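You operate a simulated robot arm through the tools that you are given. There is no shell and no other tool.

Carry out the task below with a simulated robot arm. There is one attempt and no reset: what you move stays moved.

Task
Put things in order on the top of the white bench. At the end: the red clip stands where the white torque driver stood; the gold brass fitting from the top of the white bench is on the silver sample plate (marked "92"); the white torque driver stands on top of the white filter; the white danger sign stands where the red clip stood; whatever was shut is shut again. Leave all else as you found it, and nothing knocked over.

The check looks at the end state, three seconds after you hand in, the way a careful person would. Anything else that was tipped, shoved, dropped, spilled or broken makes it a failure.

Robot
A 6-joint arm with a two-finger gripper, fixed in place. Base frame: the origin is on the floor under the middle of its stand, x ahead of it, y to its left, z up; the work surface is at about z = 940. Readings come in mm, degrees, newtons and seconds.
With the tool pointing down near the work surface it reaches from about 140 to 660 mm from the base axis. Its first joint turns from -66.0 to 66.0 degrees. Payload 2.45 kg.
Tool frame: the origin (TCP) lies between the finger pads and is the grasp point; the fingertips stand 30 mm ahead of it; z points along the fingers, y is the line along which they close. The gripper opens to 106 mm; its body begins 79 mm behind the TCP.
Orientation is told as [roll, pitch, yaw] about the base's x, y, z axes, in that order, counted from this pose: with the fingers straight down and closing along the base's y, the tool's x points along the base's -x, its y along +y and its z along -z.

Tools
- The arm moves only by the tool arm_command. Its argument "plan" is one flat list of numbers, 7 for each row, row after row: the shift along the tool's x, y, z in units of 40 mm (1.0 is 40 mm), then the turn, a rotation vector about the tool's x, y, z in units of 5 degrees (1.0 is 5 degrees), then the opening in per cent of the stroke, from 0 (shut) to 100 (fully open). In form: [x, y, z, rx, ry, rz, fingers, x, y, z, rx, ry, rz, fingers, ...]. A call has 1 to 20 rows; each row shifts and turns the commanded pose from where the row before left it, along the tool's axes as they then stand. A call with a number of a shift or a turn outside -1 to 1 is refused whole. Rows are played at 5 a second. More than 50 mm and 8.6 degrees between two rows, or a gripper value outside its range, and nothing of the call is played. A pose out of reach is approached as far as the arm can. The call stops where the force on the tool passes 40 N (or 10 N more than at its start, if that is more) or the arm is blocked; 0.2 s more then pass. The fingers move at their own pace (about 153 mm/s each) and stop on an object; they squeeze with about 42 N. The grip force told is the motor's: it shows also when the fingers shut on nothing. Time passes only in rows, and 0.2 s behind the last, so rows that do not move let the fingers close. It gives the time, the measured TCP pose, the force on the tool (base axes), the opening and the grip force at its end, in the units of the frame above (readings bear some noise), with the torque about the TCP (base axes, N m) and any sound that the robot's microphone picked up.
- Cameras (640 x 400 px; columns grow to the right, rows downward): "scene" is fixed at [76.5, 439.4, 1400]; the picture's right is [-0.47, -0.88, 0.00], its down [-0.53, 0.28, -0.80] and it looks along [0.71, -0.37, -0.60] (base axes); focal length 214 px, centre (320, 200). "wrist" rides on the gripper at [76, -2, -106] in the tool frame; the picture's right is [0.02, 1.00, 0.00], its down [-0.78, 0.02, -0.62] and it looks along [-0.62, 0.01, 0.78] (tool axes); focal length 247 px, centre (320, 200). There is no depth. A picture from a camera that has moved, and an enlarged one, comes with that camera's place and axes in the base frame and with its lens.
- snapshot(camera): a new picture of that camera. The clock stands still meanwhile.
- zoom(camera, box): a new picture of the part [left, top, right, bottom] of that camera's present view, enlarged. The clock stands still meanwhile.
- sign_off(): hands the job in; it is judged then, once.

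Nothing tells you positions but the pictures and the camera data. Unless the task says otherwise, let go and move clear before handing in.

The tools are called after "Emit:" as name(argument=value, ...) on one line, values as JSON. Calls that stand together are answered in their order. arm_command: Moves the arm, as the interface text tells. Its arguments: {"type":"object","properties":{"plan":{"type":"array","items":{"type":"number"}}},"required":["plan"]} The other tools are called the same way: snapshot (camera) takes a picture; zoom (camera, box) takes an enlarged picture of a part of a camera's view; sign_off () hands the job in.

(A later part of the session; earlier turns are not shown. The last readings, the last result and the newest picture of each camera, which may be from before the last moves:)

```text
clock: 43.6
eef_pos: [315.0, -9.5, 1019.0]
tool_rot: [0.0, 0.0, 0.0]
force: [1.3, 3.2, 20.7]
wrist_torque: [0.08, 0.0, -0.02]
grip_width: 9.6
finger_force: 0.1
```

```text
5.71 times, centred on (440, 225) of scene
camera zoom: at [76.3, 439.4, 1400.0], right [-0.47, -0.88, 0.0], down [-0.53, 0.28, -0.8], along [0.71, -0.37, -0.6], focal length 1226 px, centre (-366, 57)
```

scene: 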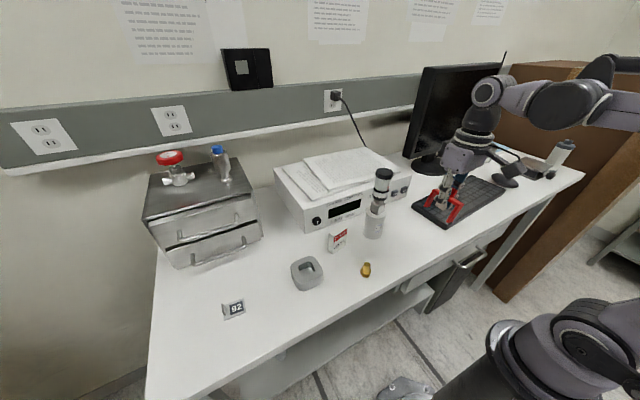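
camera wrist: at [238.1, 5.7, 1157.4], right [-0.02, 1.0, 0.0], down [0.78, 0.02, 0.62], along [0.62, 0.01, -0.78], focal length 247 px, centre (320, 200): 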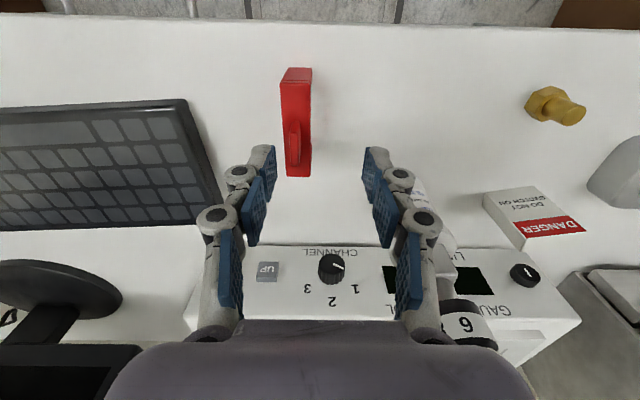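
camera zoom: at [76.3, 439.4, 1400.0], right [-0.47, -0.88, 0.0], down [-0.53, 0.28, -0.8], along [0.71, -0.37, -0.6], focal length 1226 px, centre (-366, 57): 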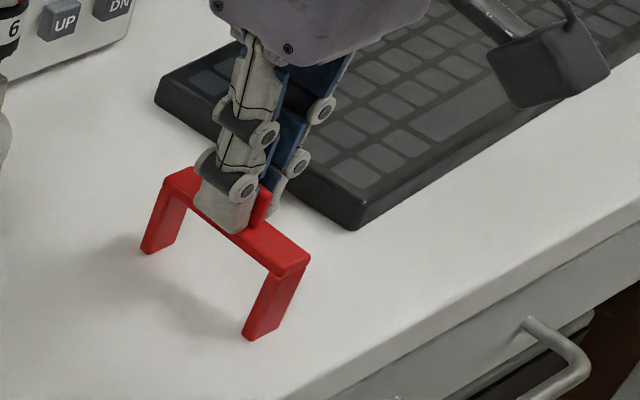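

The tips are pressing on the bar (20 N), so I'll raise about 2 mm and then close on the fin.

Emit:
arm_command(plan=[0, 0, -0.05, 0, 0, 0, 9, 0, 0, 0, 0, 0, 0, 9, 0, 0, 0, 0, 0, 0, 6, 0, 0, 0, 0, 0, 0, 3, 0, 0, 0, 0, 0, 0, 0, 0, 0, 0, 0, 0, 0, 0, 0, 0, 0, 0, 0, 0, 0])

Emit:
zoom(camera="wrist", box=[260, 90, 388, 230])

Emit:
zoom(camera="scene", box=[400, 190, 480, 260])

```text
clock: 45.2
eef_pos: [315.2, -9.9, 1020.5]
tool_rot: [-0.1, 0.0, 0.0]
force: [0.6, -0.1, 0.8]
wrist_torque: [0.02, -0.01, -0.02]
grip_width: 6.1
finger_force: 33.7
```

```text
2.86 times, centred on (324, 160) of wrist
camera zoom: at [238.0, -11.4, 1126.8], right [-0.02, 1.0, 0.0], down [0.78, 0.02, 0.62], along [0.62, 0.01, -0.78], focal length 706 px, centre (309, 314)
```

zoom: 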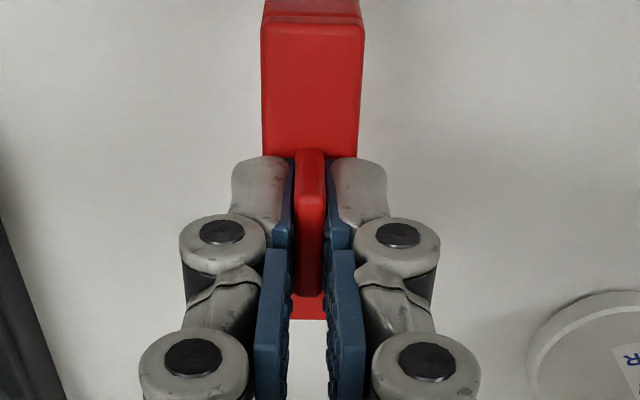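

```text
5.71 times, centred on (440, 225) of scene
camera zoom: at [76.5, 439.4, 1400.0], right [-0.47, -0.88, 0.0], down [-0.53, 0.28, -0.8], along [0.71, -0.37, -0.6], focal length 1226 px, centre (-366, 57)
```

zoom: 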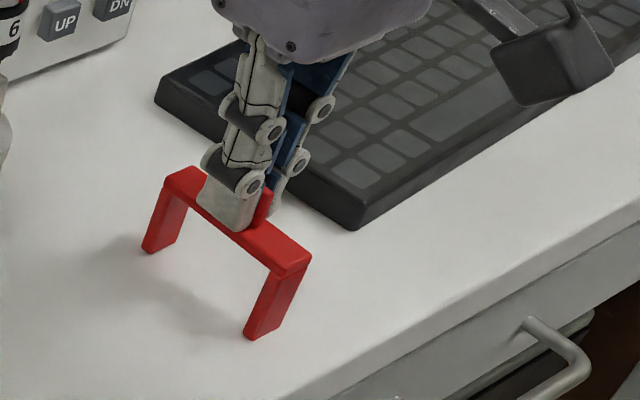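

The fin is gripped at 6.1 mm and the clip is still upright. I'll lift it 40 mm and move to the driver's old spot at about (400.3, -26.3).

Emit:
arm_command(plan=[0, 0, -0.3, 0, 0, 0, 0, 0, 0, -0.7, 0, 0, 0, 0, -0.7125, -0.138, 0, 0, 0, 0, 0, -0.7125, -0.138, 0, 0, 0, 0, 0, -0.7125, -0.138, 0, 0, 0, 0, 0, 0, 0, 0, 0, 0, 0, 0])

Emit:
snapshot(camera="wrist")

Emit:
zoom(camera="scene", box=[360, 150, 472, 240])

```text
clock: 46.6
eef_pos: [401.0, -26.2, 1059.2]
tool_rot: [-0.1, 0.0, 0.0]
force: [-0.4, -0.3, -0.4]
wrist_torque: [-0.04, 0.04, 0.0]
grip_width: 6.0
finger_force: 33.8
```

```text
taken
camera wrist: at [323.9, -27.6, 1166.4], right [-0.02, 1.0, 0.0], down [0.78, 0.02, 0.62], along [0.62, 0.01, -0.78], focal length 247 px, centre (320, 200)
```

wrist: 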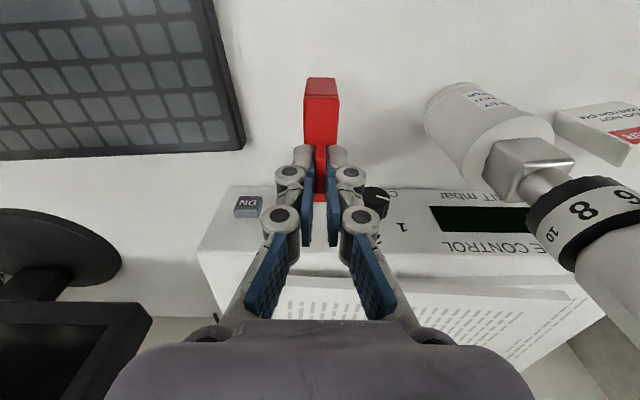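

```text
4.44 times, centred on (416, 195) of scene
camera zoom: at [76.5, 439.4, 1400.0], right [-0.47, -0.88, 0.0], down [-0.53, 0.28, -0.8], along [0.71, -0.37, -0.6], focal length 953 px, centre (-107, 222)
```

zoom: 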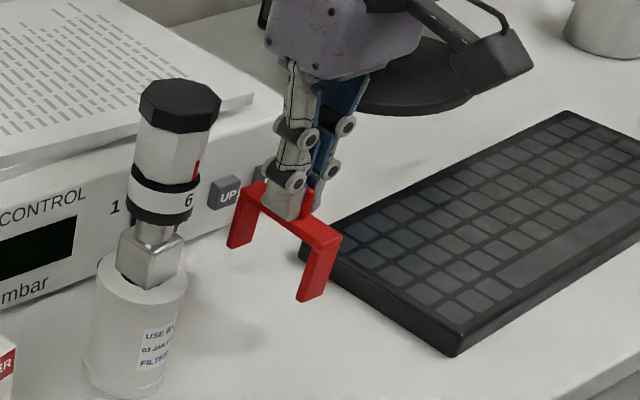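

The clip hangs upright and clear of the stack and keyboard. I'll lower it near the table, then step down to contact.

Emit:
arm_command(plan=[0, 0, 0.5, 0, 0, 0, 0, 0, 0, 0.35, 0, 0, 0, 0, 0, 0, 0.1, 0, 0, 0, 0, 0, 0, 0, 0, 0, 0, 0])

Emit:
zoom(camera="scene", box=[372, 170, 452, 240])

```text
clock: 47.6
eef_pos: [400.6, -25.6, 1021.3]
tool_rot: [-0.1, 0.0, 0.0]
force: [0.6, -0.5, -0.2]
wrist_torque: [0.01, -0.04, -0.02]
grip_width: 5.9
finger_force: 33.7
```

```text
5.71 times, centred on (412, 205) of scene
camera zoom: at [76.5, 439.4, 1400.0], right [-0.47, -0.88, 0.0], down [-0.53, 0.28, -0.8], along [0.71, -0.37, -0.6], focal length 1226 px, centre (-206, 171)
```

zoom: 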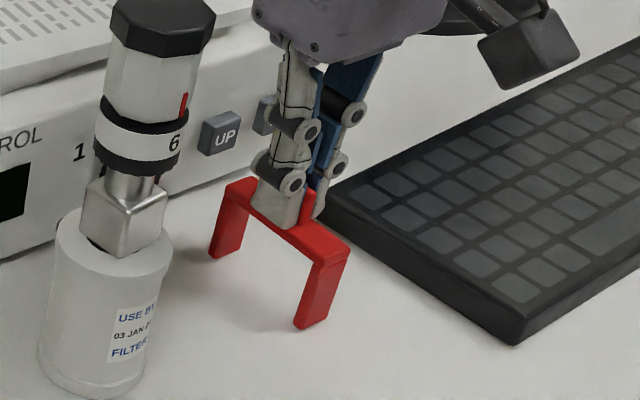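

Emit:
arm_command(plan=[0, 0, 0.025, 0, 0, 0, 0, 0, 0, 0, 0, 0, 0, 0, 0, 0, 0.02, 0, 0, 0, 0, 0, 0, 0, 0, 0, 0, 0])

Emit:
zoom(camera="wrist", box=[240, 60, 400, 230])

```text
clock: 48.6
eef_pos: [401.1, -25.2, 1020.7]
tool_rot: [0.0, 0.1, 0.1]
force: [0.3, -1.2, 0.8]
wrist_torque: [-0.05, -0.04, 0.01]
grip_width: 5.9
finger_force: 33.2
```

```text
2.35 times, centred on (320, 145) of wrist
camera zoom: at [323.7, -27.8, 1126.8], right [-0.02, 1.0, 0.0], down [0.78, 0.02, 0.62], along [0.62, 0.01, -0.78], focal length 581 px, centre (320, 329)
```

zoom: 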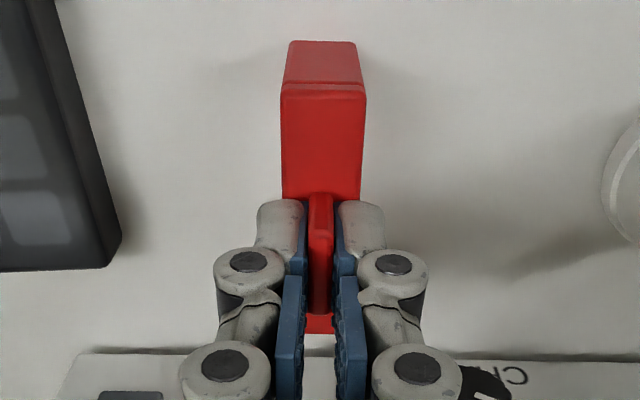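

Emit:
arm_command(plan=[0, 0, 0.02, 0, 0, 0, 0, 0, 0, 0, 0, 0, 0, 0, 0, 0, 0, 0, 0, 0, 0])

```text
clock: 49.4
eef_pos: [400.1, -26.7, 1020.3]
tool_rot: [0.0, 0.1, 0.1]
force: [-0.3, -0.6, 8.5]
wrist_torque: [-0.01, 0.03, 0.03]
grip_width: 6.2
finger_force: 33.4
```

Contact is confirmed at 8.5 N. I'll open gently and check that the clip stays upright.

Emit:
arm_command(plan=[0, 0, 0, 0, 0, 0, 8, 0, 0, 0, 0, 0, 0, 12, 0, 0, 0, 0, 0, 0, 18, 0, 0, 0, 0, 0, 0, 26, 0, 0, 0, 0, 0, 0, 36, 0, 0, 0, 0, 0, 0, 36])

Emit:
zoom(camera="scene", box=[372, 170, 452, 240])

Emit:
zoom(camera="wrist", box=[240, 60, 400, 230])

```text
clock: 50.8
eef_pos: [401.0, -25.7, 1019.9]
tool_rot: [-0.2, 0.0, 0.0]
force: [1.2, 1.0, -0.7]
wrist_torque: [0.0, 0.01, 0.01]
grip_width: 38.3
finger_force: 0.1
```

```text
5.71 times, centred on (412, 205) of scene
camera zoom: at [76.5, 439.4, 1400.0], right [-0.47, -0.88, 0.0], down [-0.53, 0.28, -0.8], along [0.71, -0.37, -0.6], focal length 1226 px, centre (-206, 171)
```

zoom: 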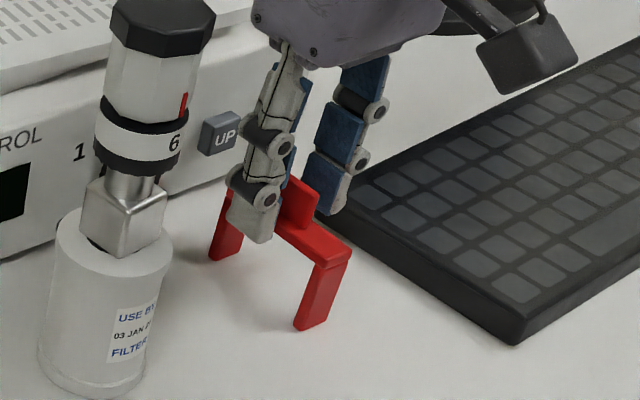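

```text
2.35 times, centred on (320, 145) of wrist
camera zoom: at [323.5, -27.7, 1126.0], right [-0.02, 1.0, 0.0], down [0.78, 0.02, 0.62], along [0.62, 0.01, -0.78], focal length 581 px, centre (320, 329)
```

zoom: 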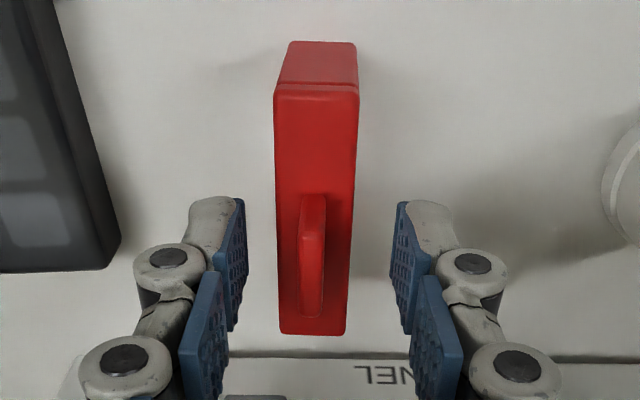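

The clip looks very slightly different after release; I'll wait a moment and check that it is truly standing flat.

Emit:
arm_command(plan=[0, 0, 0, 0, 0, 0, 42, 0, 0, 0, 0, 0, 0, 42, 0, 0, 0, 0, 0, 0, 42])

Emit:
zoom(camera="wrist", box=[272, 70, 368, 130])

Emit:
zoom(camera="scene", box=[392, 195, 440, 235])

```text
clock: 51.6
eef_pos: [399.5, -26.2, 1020.1]
tool_rot: [-0.1, 0.0, 0.0]
force: [-0.2, 0.4, -0.3]
wrist_torque: [-0.05, -0.03, -0.01]
grip_width: 44.5
finger_force: 0.1
```

```text
6.67 times, centred on (320, 100) of wrist
camera zoom: at [323.5, -27.7, 1126.0], right [-0.02, 1.0, 0.0], down [0.78, 0.02, 0.62], along [0.62, 0.01, -0.78], focal length 1646 px, centre (320, 867)
```

zoom: 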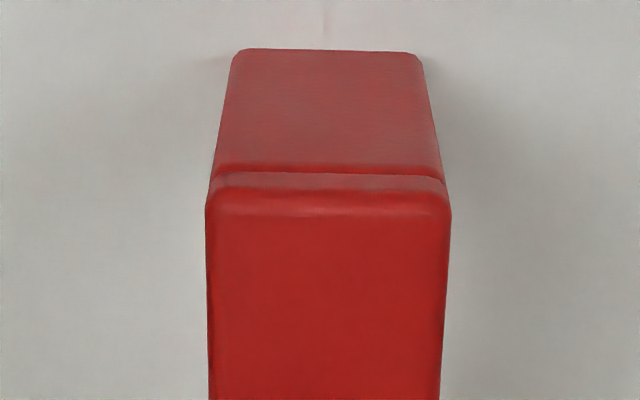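

```text
10.00 times, centred on (416, 215) of scene
camera zoom: at [76.5, 439.4, 1400.0], right [-0.47, -0.88, 0.0], down [-0.53, 0.28, -0.8], along [0.71, -0.37, -0.6], focal length 2145 px, centre (-640, 50)
```

zoom: 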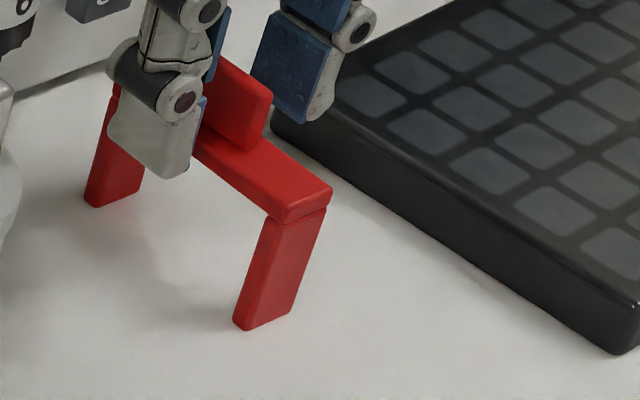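

The clip has settled flat and vertical at (400.3, -26.2). Next I'll rise, back off toward the robot and go around the stack to view the sign.

Emit:
arm_command(plan=[0, 0, -0.5, 0, 0, 0, 42, 0, 0, -0.75, 0, 0, 0, 42, 0, 0, -0.75, 0, 0, 0, 60, 0.75, 0, 0, 0, 0, 0, 75, 0.75, 0, 0, 0, 0, 0, 75, 0.75, 0, 0, 0, 0, 0, 75, 0.75, 0, 0, 0, 0, 0, 75, 0, 0.855, 0, 0, 0, 0, 75, 0, 0.855, 0, 0, 0, 0, 75, 0, 0.855, 0, 0, 0, 0, 75, 0, 0.855, 0, 0, 0, 0, 75, 0, 0.855, 0, 0, 0, 0, 75, 0, 0.855, 0, 0, 0, 0, 75, 0, 0.855, 0, 0, 0, 0, 75, 0, 0, 0, 0, 0, 0, 75])

Emit:
snapshot(camera="wrist")

Emit:
snapshot(camera="scene")

```text
clock: 54.8
eef_pos: [281.5, 212.8, 1098.0]
tool_rot: [0.0, 0.0, 0.0]
force: [0.0, 0.8, 0.5]
wrist_torque: [0.04, -0.02, 0.02]
grip_width: 79.6
finger_force: 0.0
```

```text
taken
camera wrist: at [203.8, 211.9, 1205.9], right [-0.02, 1.0, 0.0], down [0.78, 0.02, 0.62], along [0.62, 0.01, -0.78], focal length 247 px, centre (320, 200)
```

wrist: 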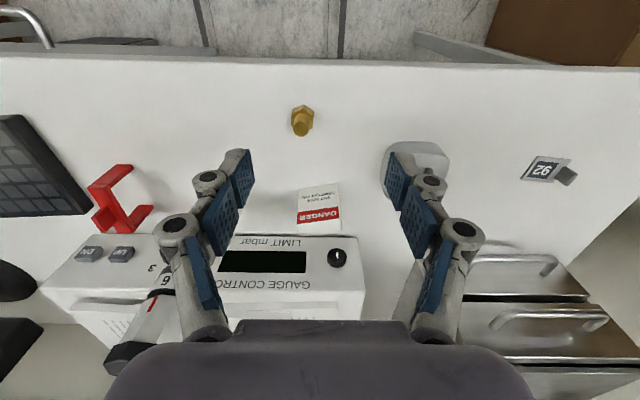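

```text
taken
```

scene: 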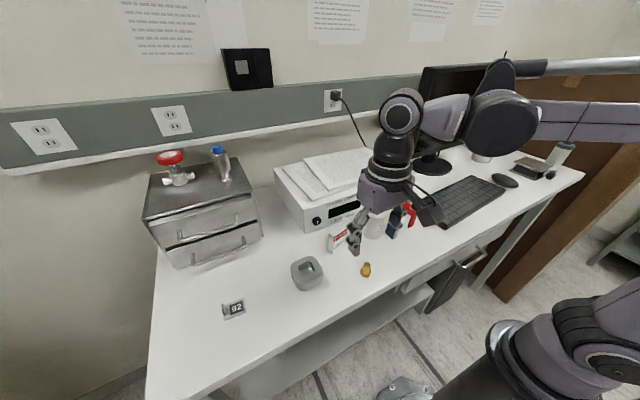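

Emit:
zoom(camera="wrist", box=[280, 175, 360, 225])

Emit:
zoom(camera="wrist", box=[280, 195, 360, 245])

```text
8.00 times, centred on (320, 200) of wrist
camera zoom: at [203.8, 211.9, 1205.9], right [-0.02, 1.0, 0.0], down [0.78, 0.02, 0.62], along [0.62, 0.01, -0.78], focal length 1976 px, centre (320, 200)
```

zoom: 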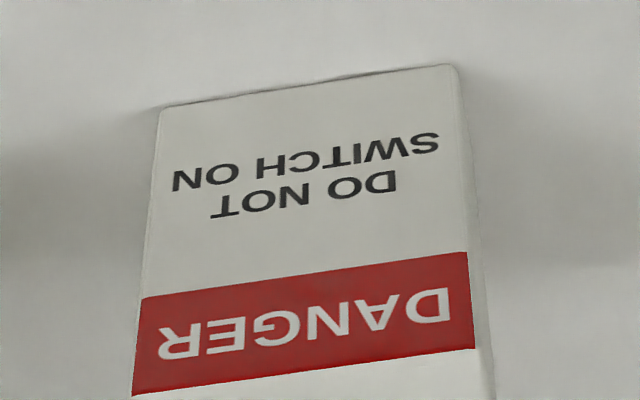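

```text
8.00 times, centred on (320, 220) of wrist
camera zoom: at [203.8, 211.9, 1205.9], right [-0.02, 1.0, 0.0], down [0.78, 0.02, 0.62], along [0.62, 0.01, -0.78], focal length 1976 px, centre (320, 40)
```

zoom: 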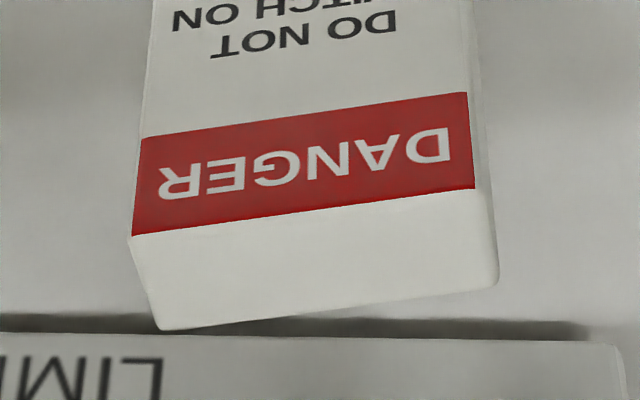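

The sign centre is at (400.4, 215.2), yaw 11.1°, 49 × 18 mm, top z = 1008. I'll move above it and turn the gripper to match.

Emit:
arm_command(plan=[-0.754, 0.008, 0, 0, 0, 0, 75, -0.754, 0.008, 0, 0, 0, 0, 75, -0.754, 0.008, 0, 0, 0, 0, 75, -0.754, 0.008, 0, 0, 0, 0, 75, 0, 0, 0, 0, 0, -0.74, 75, 0, 0, 0, 0, 0, -0.74, 75, 0, 0, 0, 0, 0, -0.74, 75, 0, 0, 0.5, 0, 0, 0, 75, 0, 0, 0, 0, 0, 0, 75])

Emit:
snapshot(camera="wrist")

Emit:
zoom(camera="wrist", box=[256, 70, 384, 150])

Emit:
zoom(camera="scene", box=[280, 140, 440, 250])

```text
clock: 56.8
eef_pos: [400.7, 214.3, 1080.3]
tool_rot: [-0.1, 0.0, 11.2]
force: [-0.4, -0.6, -0.6]
wrist_torque: [0.01, -0.01, -0.01]
grip_width: 79.6
finger_force: 0.0
```

```text
taken
camera wrist: at [325.8, 198.5, 1186.3], right [-0.21, 0.98, 0.0], down [0.77, 0.17, 0.62], along [0.61, 0.13, -0.78], focal length 247 px, centre (320, 200)
```

wrist: 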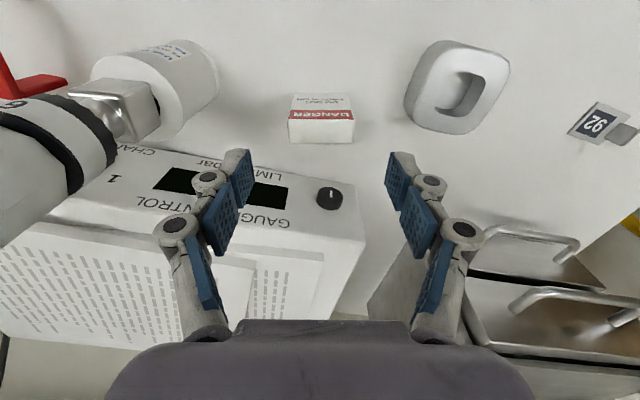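

```text
5.00 times, centred on (320, 110) of wrist
camera zoom: at [325.8, 198.5, 1186.3], right [-0.21, 0.98, 0.0], down [0.77, 0.17, 0.62], along [0.61, 0.13, -0.78], focal length 1235 px, centre (320, 650)
```

zoom: 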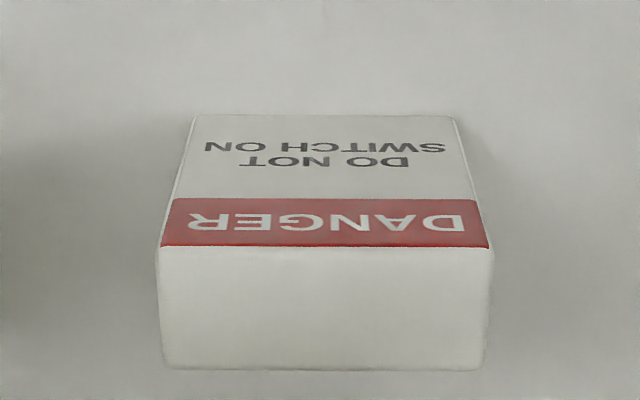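

```text
3.64 times, centred on (360, 195) of scene
camera zoom: at [76.5, 439.4, 1400.0], right [-0.47, -0.88, 0.0], down [-0.53, 0.28, -0.8], along [0.71, -0.37, -0.6], focal length 780 px, centre (174, 218)
```

zoom: 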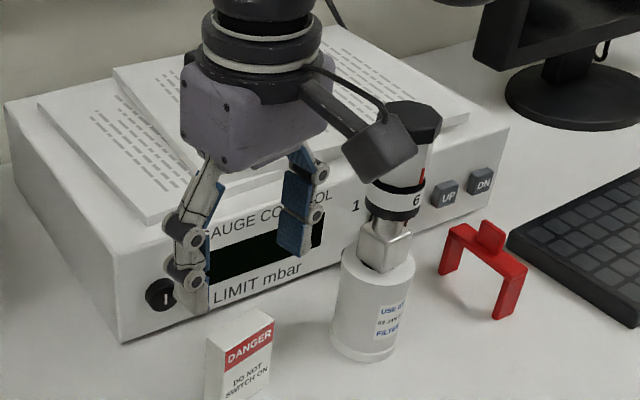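

The sign is centred and square to the gripper, so I'll descend to z ≈ 990.

Emit:
arm_command(plan=[0, 0, 0.6, 0, 0, 0, 75, 0, 0, 0.6, 0, 0, 0, 75, 0, 0, 0.6, 0, 0, 0, 75, 0, 0, 0.45, 0, 0, 0, 75, 0, 0, 0, 0, 0, 0, 75])

Emit:
snapshot(camera="wrist")

Emit:
zoom(camera="scene", box=[280, 160, 440, 260])

```text
clock: 58.0
eef_pos: [400.7, 213.8, 990.2]
tool_rot: [-0.1, 0.0, 11.1]
force: [0.0, 0.0, -0.3]
wrist_torque: [-0.01, -0.01, 0.0]
grip_width: 79.4
finger_force: 0.1
```

```text
taken
camera wrist: at [326.1, 198.0, 1096.0], right [-0.21, 0.98, 0.0], down [0.77, 0.17, 0.62], along [0.61, 0.13, -0.78], focal length 247 px, centre (320, 200)
```

wrist: 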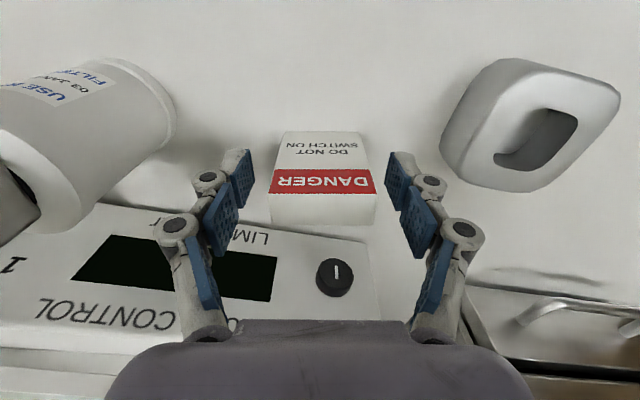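

```text
4.00 times, centred on (360, 210) of scene
camera zoom: at [76.5, 439.4, 1400.0], right [-0.47, -0.88, 0.0], down [-0.53, 0.28, -0.8], along [0.71, -0.37, -0.6], focal length 858 px, centre (160, 160)
```

zoom: 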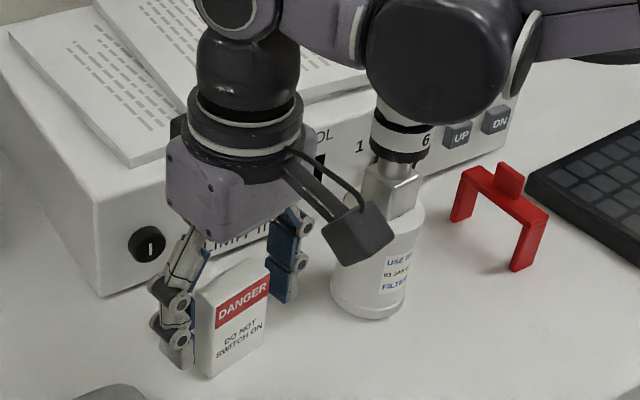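

The arm's wrist joint appears close to the driver stack in this view, so I'll check that before closing.

Emit:
zoom(camera="scene", box=[340, 130, 460, 230])

Emit:
snapshot(camera="scene")

```text
4.00 times, centred on (400, 180) of scene
camera zoom: at [76.5, 439.4, 1400.0], right [-0.47, -0.88, 0.0], down [-0.53, 0.28, -0.8], along [0.71, -0.37, -0.6], focal length 858 px, centre (0, 280)
```

zoom: 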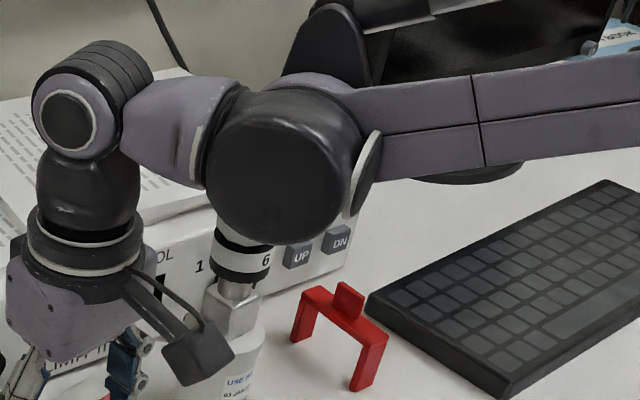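

```text
taken
```

scene: 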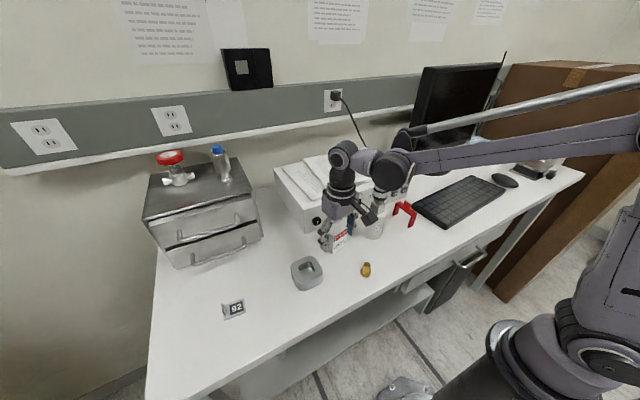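

The arm lies along the radial line, about 100 mm sideways from the driver, so the stack is clear. I'll close gently on the sign.

Emit:
arm_command(plan=[0, 0, 0, 0, 0, 0, 62, 0, 0, 0, 0, 0, 0, 54, 0, 0, 0, 0, 0, 0, 49, 0, 0, 0, 0, 0, 0, 45, 0, 0, 0, 0, 0, 0, 30, 0, 0, 0, 0, 0, 0, 0, 0, 0, 0, 0, 0, 0, 0])

Emit:
snapshot(camera="wrist")

Emit:
zoom(camera="scene", box=[300, 190, 396, 260])

```text
clock: 59.6
eef_pos: [402.9, 213.3, 988.3]
tool_rot: [-0.1, 0.0, 11.0]
force: [0.0, -0.4, 4.7]
wrist_torque: [-0.01, 0.04, -0.02]
grip_width: 48.6
finger_force: 42.1
```

```text
taken
camera wrist: at [326.1, 198.0, 1096.4], right [-0.21, 0.98, 0.0], down [0.77, 0.17, 0.62], along [0.61, 0.13, -0.78], focal length 247 px, centre (320, 200)
```

wrist: 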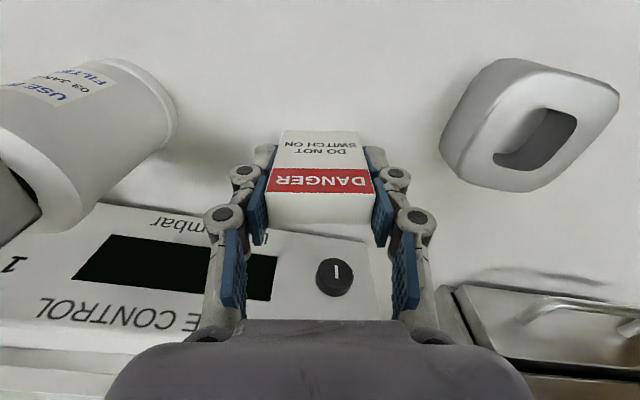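

```text
5.71 times, centred on (348, 225) of scene
camera zoom: at [76.4, 439.3, 1400.1], right [-0.47, -0.88, 0.0], down [-0.53, 0.28, -0.8], along [0.71, -0.37, -0.6], focal length 1226 px, centre (160, 57)
```

zoom: 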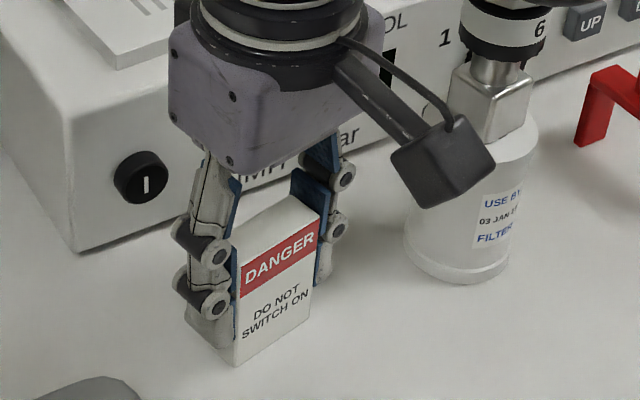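

The sign is gripped firmly at 48.6 mm. I'll lift it 80 mm and carry it to above the clip's original spot at (462, 355).

Emit:
arm_command(plan=[0, 0, -0.3, 0, 0, 0, 0, 0, 0, -0.7, 0, 0, 0, 0, 0, 0, -0.8, 0, 0, 0, 0, 0, 0, -0.2, 0, 0, 0, 0, -0.4375, 0.627, 0, 0, 0, 0, 0, -0.4375, 0.627, 0, 0, 0, 0, 0, -0.4375, 0.627, 0, 0, 0, 0, 0, -0.4375, 0.627, 0, 0, 0, 0, 0, -0.4375, 0.627, 0, 0, 0, 0, 0, 0, 0, 0, 0, 0, 0, 0])

Emit:
snapshot(camera="wrist")

Emit:
zoom(camera="scene", box=[220, 150, 364, 260])

```text
clock: 61.8
eef_pos: [463.6, 355.1, 1068.5]
tool_rot: [-0.1, 0.2, 11.1]
force: [0.1, -0.7, 0.5]
wrist_torque: [-0.03, 0.01, -0.03]
grip_width: 48.4
finger_force: 41.9
```

```text
taken
camera wrist: at [388.2, 338.6, 1174.7], right [-0.21, 0.98, 0.0], down [0.77, 0.17, 0.62], along [0.61, 0.13, -0.78], focal length 247 px, centre (320, 200)
```

wrist: 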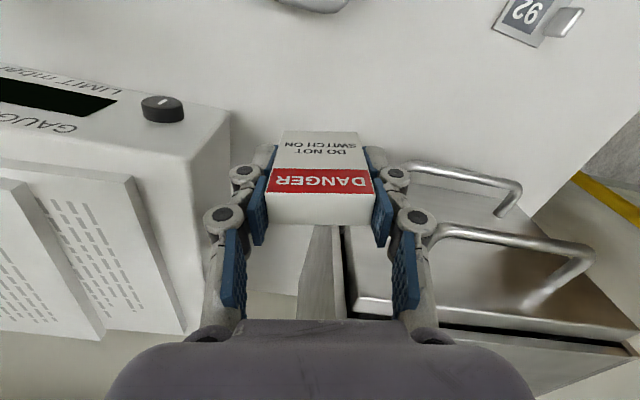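

```text
3.64 times, centred on (292, 205) of scene
camera zoom: at [76.5, 439.4, 1400.0], right [-0.47, -0.88, 0.0], down [-0.53, 0.28, -0.8], along [0.71, -0.37, -0.6], focal length 780 px, centre (422, 182)
```

zoom: 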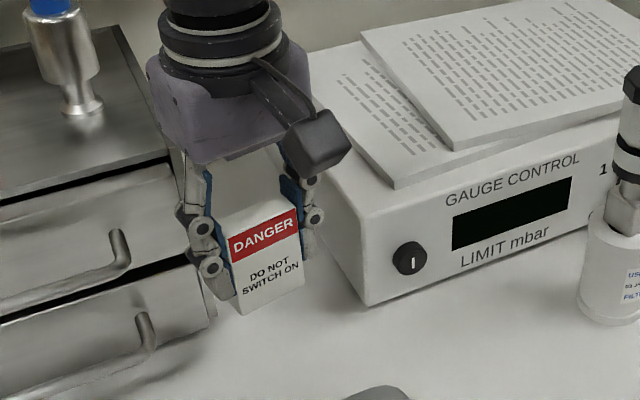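

Clear of the handles. I'll lower most of the way and then step down to contact.

Emit:
arm_command(plan=[0, 0, 0.6, 0, 0, 0, 0, 0, 0, 0.6, 0, 0, 0, 0, 0, 0, 0.5, 0, 0, 0, 0, 0, 0, 0.2, 0, 0, 0, 0, 0, 0, 0, 0, 0, 0, 0])

Emit:
zoom(camera="scene", box=[236, 190, 332, 260])

Emit:
snapshot(camera="wrist")

```text
clock: 63.0
eef_pos: [462.4, 353.3, 991.8]
tool_rot: [-0.2, 0.1, 11.1]
force: [0.3, -0.3, 0.3]
wrist_torque: [0.0, -0.03, -0.03]
grip_width: 48.8
finger_force: 42.2
```

```text
5.71 times, centred on (284, 225) of scene
camera zoom: at [76.5, 439.4, 1400.0], right [-0.47, -0.88, 0.0], down [-0.53, 0.28, -0.8], along [0.71, -0.37, -0.6], focal length 1226 px, centre (526, 57)
```

zoom: 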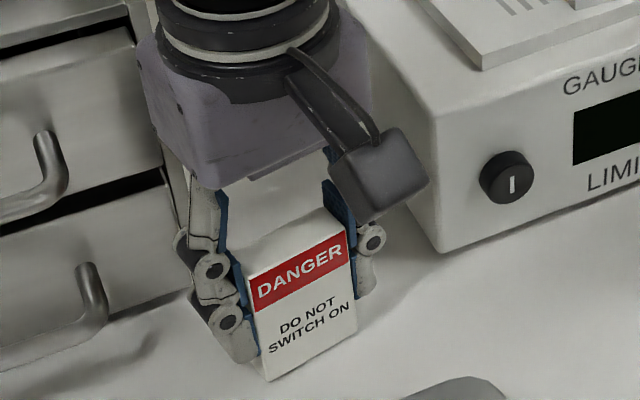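

```text
taken
camera wrist: at [388.2, 337.7, 1099.1], right [-0.21, 0.98, 0.0], down [0.77, 0.17, 0.62], along [0.61, 0.13, -0.78], focal length 247 px, centre (320, 200)
```

wrist: 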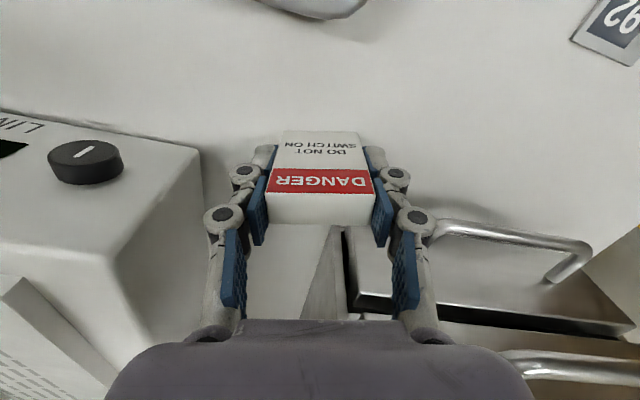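

Emit:
arm_command(plan=[0, 0, 0.03, 0, 0, 0, 0, 0, 0, 0, 0, 0, 0, 0, 0, 0, 0.025, 0, 0, 0, 0, 0, 0, 0, 0, 0, 0, 0])

```text
clock: 64.0
eef_pos: [463.9, 354.0, 991.1]
tool_rot: [-0.1, 0.0, 11.2]
force: [-0.1, -0.4, -0.6]
wrist_torque: [0.02, 0.0, -0.01]
grip_width: 48.5
finger_force: 42.2
```

Emit:
arm_command(plan=[0, 0, 0.025, 0, 0, 0, 0, 0, 0, 0, 0, 0, 0, 0, 0, 0, 0, 0, 0, 0, 0])

```text
clock: 64.8
eef_pos: [463.4, 355.0, 990.8]
tool_rot: [-0.1, 0.0, 11.1]
force: [0.4, -0.2, -1.0]
wrist_torque: [0.0, -0.04, 0.02]
grip_width: 48.6
finger_force: 42.1
```

Emit:
arm_command(plan=[0, 0, 0.025, 0, 0, 0, 0, 0, 0, 0, 0, 0, 0, 0, 0, 0, 0, 0, 0, 0, 0])

```text
clock: 65.6
eef_pos: [463.3, 353.4, 989.7]
tool_rot: [0.0, 0.1, 11.1]
force: [0.9, 1.2, 15.2]
wrist_torque: [0.05, 0.02, 0.0]
grip_width: 48.5
finger_force: 41.9
```

Contact is felt at 15 N. I'll open gently.

Emit:
arm_command(plan=[0, 0, -0.01, 0, 0, 0, 0, 0, 0, 0, 0, 0, 0, 46, 0, 0, 0, 0, 0, 0, 48, 0, 0, 0, 0, 0, 0, 52, 0, 0, 0, 0, 0, 0, 60, 0, 0, 0, 0, 0, 0, 66, 0, 0, 0, 0, 0, 0, 66, 0, 0, 0, 0, 0, 0, 66])

Emit:
snapshot(camera="wrist")

Emit:
zoom(camera="scene", box=[236, 190, 332, 260])

```text
clock: 67.4
eef_pos: [463.1, 354.4, 989.1]
tool_rot: [-0.1, 0.0, 10.9]
force: [0.3, -0.6, 0.4]
wrist_torque: [0.02, 0.0, 0.01]
grip_width: 70.1
finger_force: 0.1
```

```text
taken
camera wrist: at [388.0, 337.9, 1096.2], right [-0.21, 0.98, 0.0], down [0.77, 0.17, 0.62], along [0.61, 0.13, -0.78], focal length 247 px, centre (320, 200)
```

wrist: 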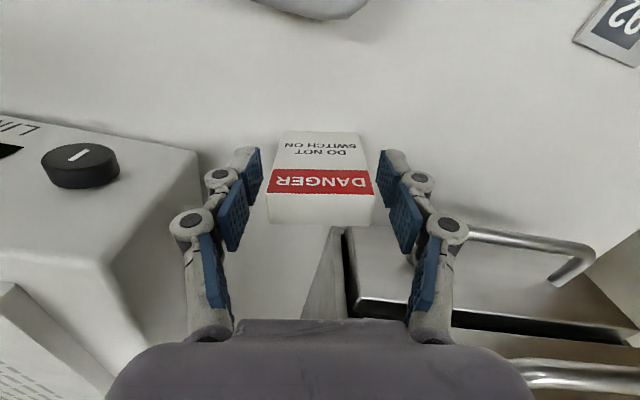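

```text
5.71 times, centred on (284, 225) of scene
camera zoom: at [76.5, 439.4, 1400.0], right [-0.47, -0.88, 0.0], down [-0.53, 0.28, -0.8], along [0.71, -0.37, -0.6], focal length 1226 px, centre (526, 57)
```

zoom: 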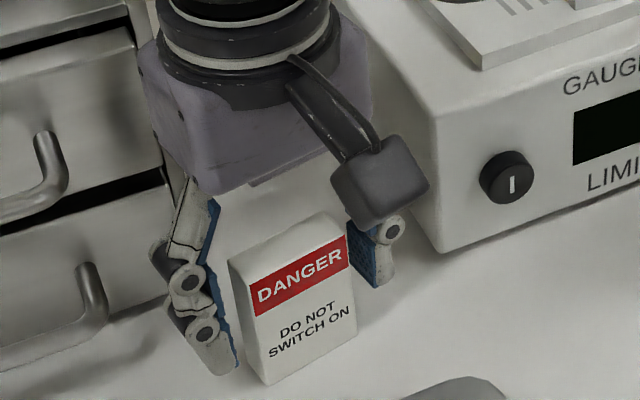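

The sign stands upright at the clip's old spot. I'll rise clear and travel over to above the brass fitting.

Emit:
arm_command(plan=[0, 0, -0.4, 0, 0, 0, 66, 0, 0, -0.7, 0, 0, 0, 66, 0, 0, -0.8, 0, 0, 0, 66, 0, 0, -0.85, 0, 0, 0, 66, 0.7955, -0.5275, 0, 0, 0, 0, 60, 0.7955, -0.5275, 0, 0, 0, 0, 60, 0.7955, -0.5275, 0, 0, 0, 0, 60, 0.7955, -0.5275, 0, 0, 0, 0, 60, 0.7955, -0.5275, 0, 0, 0, 0, 60, 0.7955, -0.5275, 0, 0, 0, 0, 60, 0, 0, 0, 0, 0, 0, 60])

Emit:
snapshot(camera="wrist")

Emit:
snapshot(camera="scene")

```text
clock: 69.8
eef_pos: [300.7, 191.7, 1099.8]
tool_rot: [-0.2, 0.1, 11.1]
force: [-0.6, 0.3, -0.2]
wrist_torque: [0.03, -0.01, 0.0]
grip_width: 63.6
finger_force: 0.1
```

```text
taken
camera wrist: at [224.5, 176.1, 1205.6], right [-0.21, 0.98, 0.0], down [0.77, 0.17, 0.62], along [0.61, 0.13, -0.78], focal length 247 px, centre (320, 200)
```

wrist: 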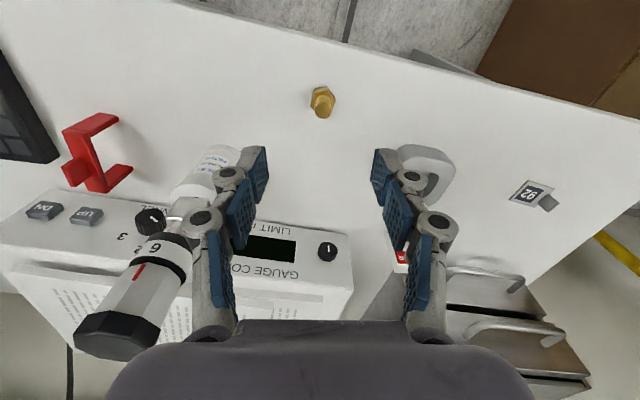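

```text
taken
```

scene: 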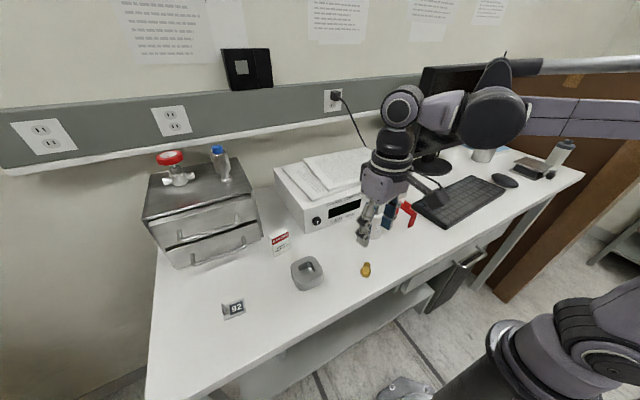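

The sign looks good. Now I'll rotate the gripper to yaw 90° so it closes along x (to stay clear of the plate's fin later).

Emit:
arm_command(plan=[0, 0, 0, 0, 0, -0.986, 60, 0, 0, 0, 0, 0, -0.986, 60, 0, 0, 0, 0, 0, -0.986, 60, 0, 0, 0, 0, 0, -0.986, 60, 0, 0, 0, 0, 0, -0.986, 60, 0, 0, 0, 0, 0, -0.986, 60, 0, 0, 0, 0, 0, -0.986, 60, 0, 0, 0, 0, 0, -0.986, 60, 0, 0, 0, 0, 0, -0.986, 60, 0, 0, 0, 0, 0, -0.986, 60, 0, 0, 0, 0, 0, -0.986, 60, 0, 0, 0, 0, 0, -0.986, 60, 0, 0, 0, 0, 0, -0.986, 60, 0, 0, 0, 0, 0, -0.986, 60, 0, 0, 0, 0, 0, -0.986, 60, 0, 0, 0, 0, 0, -0.986, 60, 0, 0, 0, 0, 0, 0, 60])

Emit:
snapshot(camera="wrist")

Emit:
snapshot(camera="scene")

```text
clock: 73.4
eef_pos: [299.5, 192.7, 1099.5]
tool_rot: [-0.1, 0.2, 90.0]
force: [0.5, -0.2, -0.2]
wrist_torque: [0.0, 0.03, -0.01]
grip_width: 63.6
finger_force: 0.1
```

```text
taken
camera wrist: at [301.2, 117.1, 1206.3], right [-1.0, -0.02, 0.0], down [-0.02, 0.78, 0.62], along [-0.01, 0.62, -0.78], focal length 247 px, centre (320, 200)
```

wrist: 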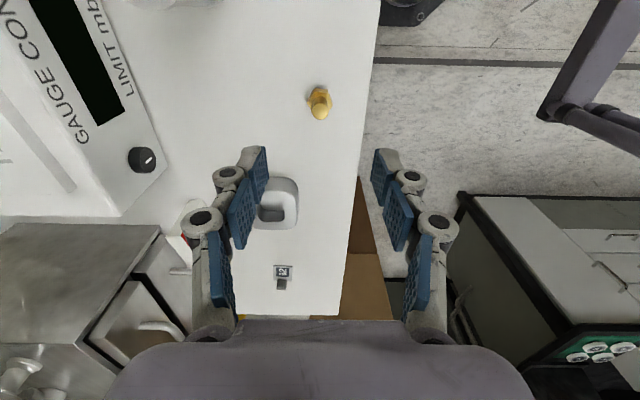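

```text
taken
```

scene: 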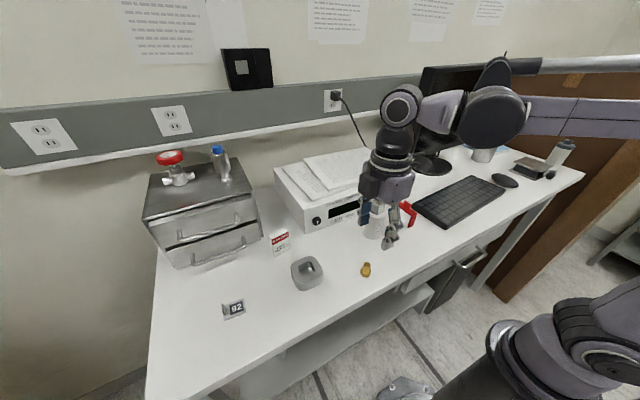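

Emit:
zoom(camera="wrist", box=[288, 80, 352, 130])

Emit:
zoom(camera="wrist", box=[250, 245, 314, 305])

```text
8.00 times, centred on (320, 105) of wrist
camera zoom: at [301.2, 117.1, 1206.3], right [-1.0, -0.02, 0.0], down [-0.02, 0.78, 0.62], along [-0.01, 0.62, -0.78], focal length 1976 px, centre (320, 960)
```

zoom: 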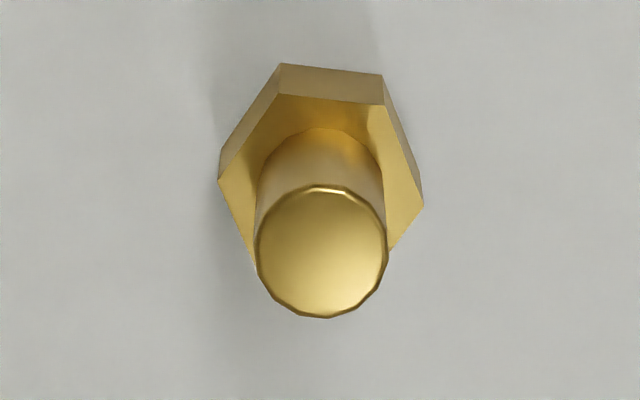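

```text
6.67 times, centred on (282, 275) of wrist
camera zoom: at [301.2, 117.1, 1206.3], right [-1.0, -0.02, 0.0], down [-0.02, 0.78, 0.62], along [-0.01, 0.62, -0.78], focal length 1646 px, centre (573, -300)
```

zoom: 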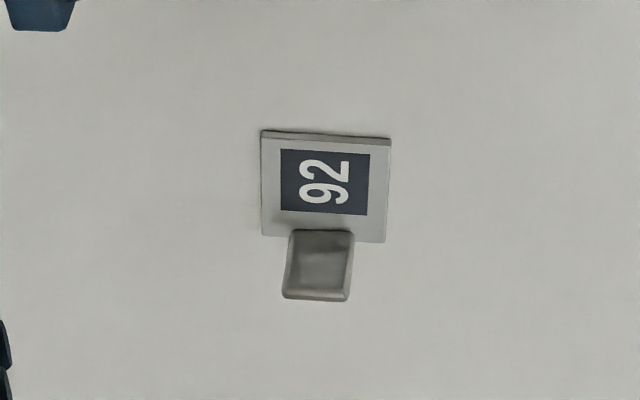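

The fitting is about 3 mm ahead of the TCP in +y. I'll correct by 2.5 mm, lower part way and recheck.

Emit:
arm_command(plan=[-0.0625, 0, 0.5, 0, 0, 0, 50, 0, 0, 0.6, 0, 0, 0, 45, 0, 0, 0.6, 0, 0, 0, 45, 0, 0, 0, 0, 0, 0, 45])

Emit:
snapshot(camera="wrist")

Emit:
zoom(camera="wrist", box=[272, 90, 368, 150])

Emit:
zoom(camera="scene", box=[310, 200, 438, 300])

```text
clock: 74.4
eef_pos: [300.0, 194.9, 1031.9]
tool_rot: [0.0, 0.0, 90.0]
force: [-0.2, 1.3, 1.1]
wrist_torque: [-0.01, 0.0, 0.01]
grip_width: 47.7
finger_force: 0.1
```

```text
taken
camera wrist: at [300.9, 119.0, 1138.0], right [-1.0, -0.02, 0.0], down [-0.02, 0.78, 0.62], along [-0.01, 0.62, -0.78], focal length 247 px, centre (320, 200)
```

wrist: 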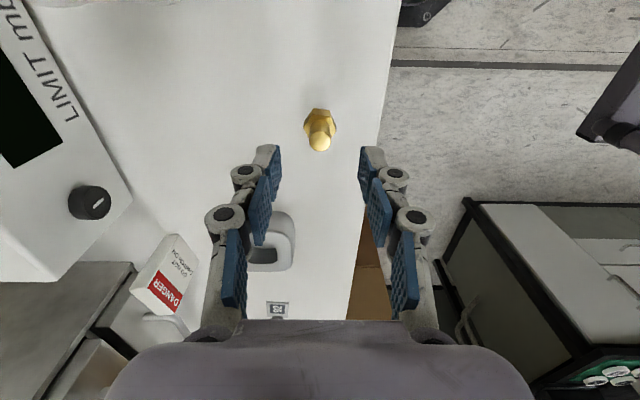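

```text
6.67 times, centred on (320, 120) of wrist
camera zoom: at [300.9, 119.0, 1138.0], right [-1.0, -0.02, 0.0], down [-0.02, 0.78, 0.62], along [-0.01, 0.62, -0.78], focal length 1646 px, centre (320, 733)
```

zoom: 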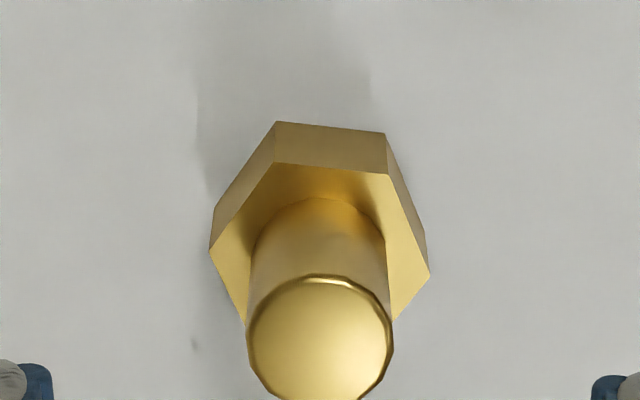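

```text
4.00 times, centred on (374, 250) of scene
camera zoom: at [76.5, 439.4, 1400.0], right [-0.47, -0.88, 0.0], down [-0.53, 0.28, -0.8], along [0.71, -0.37, -0.6], focal length 858 px, centre (104, 0)
```

zoom: 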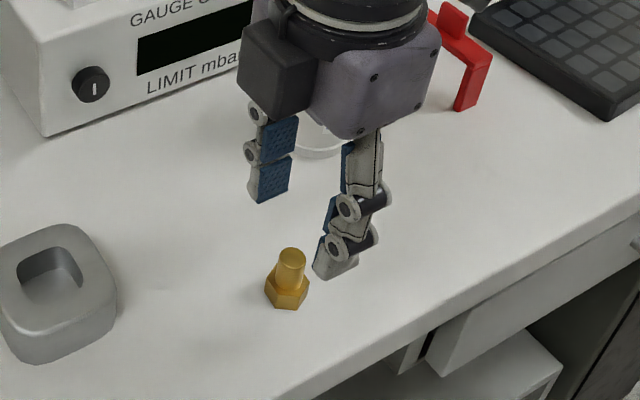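

Emit:
arm_command(plan=[-0.0275, -0.0125, 0.4, 0, 0, 0, 45, 0, 0, 0.4, 0, 0, 0, 40, 0, 0, 0.28, 0, 0, 0, 36, 0, 0, 0, 0, 0, 0, 36])

Emit:
zoom(camera="wrist", box=[240, 110, 400, 230])

Emit:
zoom(camera="scene", box=[325, 220, 421, 290])

```text
clock: 75.4
eef_pos: [300.7, 196.4, 988.7]
tool_rot: [0.1, 0.1, 90.0]
force: [-0.3, 0.0, 0.0]
wrist_torque: [0.02, -0.02, 0.03]
grip_width: 38.0
finger_force: 0.1
```

```text
3.33 times, centred on (320, 170) of wrist
camera zoom: at [301.5, 120.4, 1095.1], right [-1.0, -0.02, 0.0], down [-0.02, 0.78, 0.62], along [-0.01, 0.62, -0.78], focal length 823 px, centre (320, 300)
```

zoom: 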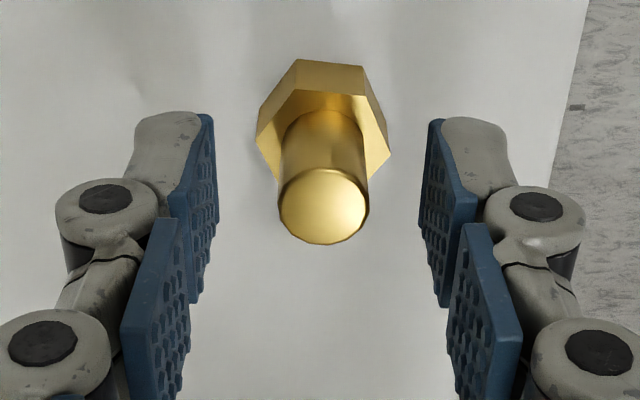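

```text
5.71 times, centred on (373, 255) of scene
camera zoom: at [76.5, 439.4, 1400.0], right [-0.47, -0.88, 0.0], down [-0.53, 0.28, -0.8], along [0.71, -0.37, -0.6], focal length 1226 px, centre (17, -114)
```

zoom: 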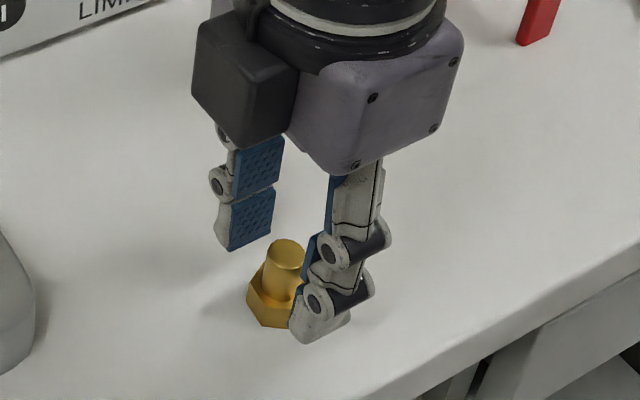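

The stud is centred between the pads. I'll close gently on it.

Emit:
arm_command(plan=[0, 0, 0, 0, 0, 0, 28, 0, 0, 0, 0, 0, 0, 22, 0, 0, 0, 0, 0, 0, 18, 0, 0, 0, 0, 0, 0, 15, 0, 0, 0, 0, 0, 0, 12, 0, 0, 0, 0, 0, 0, 6, 0, 0, 0, 0, 0, 0, 0, 0, 0, 0, 0, 0, 0, 0])

Emit:
zoom(camera="wrist", box=[240, 110, 400, 230])

Emit:
zoom(camera="scene", box=[325, 220, 421, 290])

```text
clock: 77.2
eef_pos: [300.2, 196.4, 989.8]
tool_rot: [0.0, 0.1, 90.0]
force: [-0.4, -0.1, 0.1]
wrist_torque: [-0.04, 0.0, 0.01]
grip_width: 14.7
finger_force: 40.9
```

```text
3.33 times, centred on (320, 170) of wrist
camera zoom: at [301.5, 120.4, 1095.3], right [-1.0, -0.02, 0.0], down [-0.02, 0.78, 0.62], along [-0.01, 0.62, -0.78], focal length 823 px, centre (320, 300)
```

zoom: 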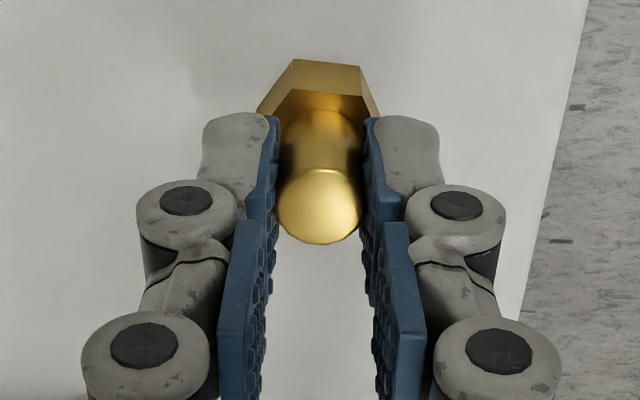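

```text
5.71 times, centred on (373, 255) of scene
camera zoom: at [76.5, 439.4, 1400.0], right [-0.47, -0.88, 0.0], down [-0.53, 0.28, -0.8], along [0.71, -0.37, -0.6], focal length 1226 px, centre (17, -114)
```

zoom: 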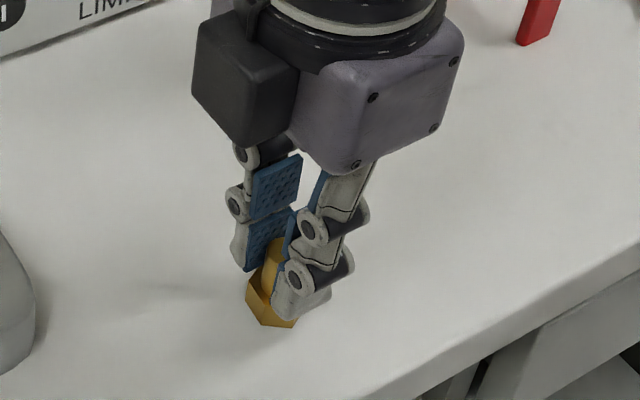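

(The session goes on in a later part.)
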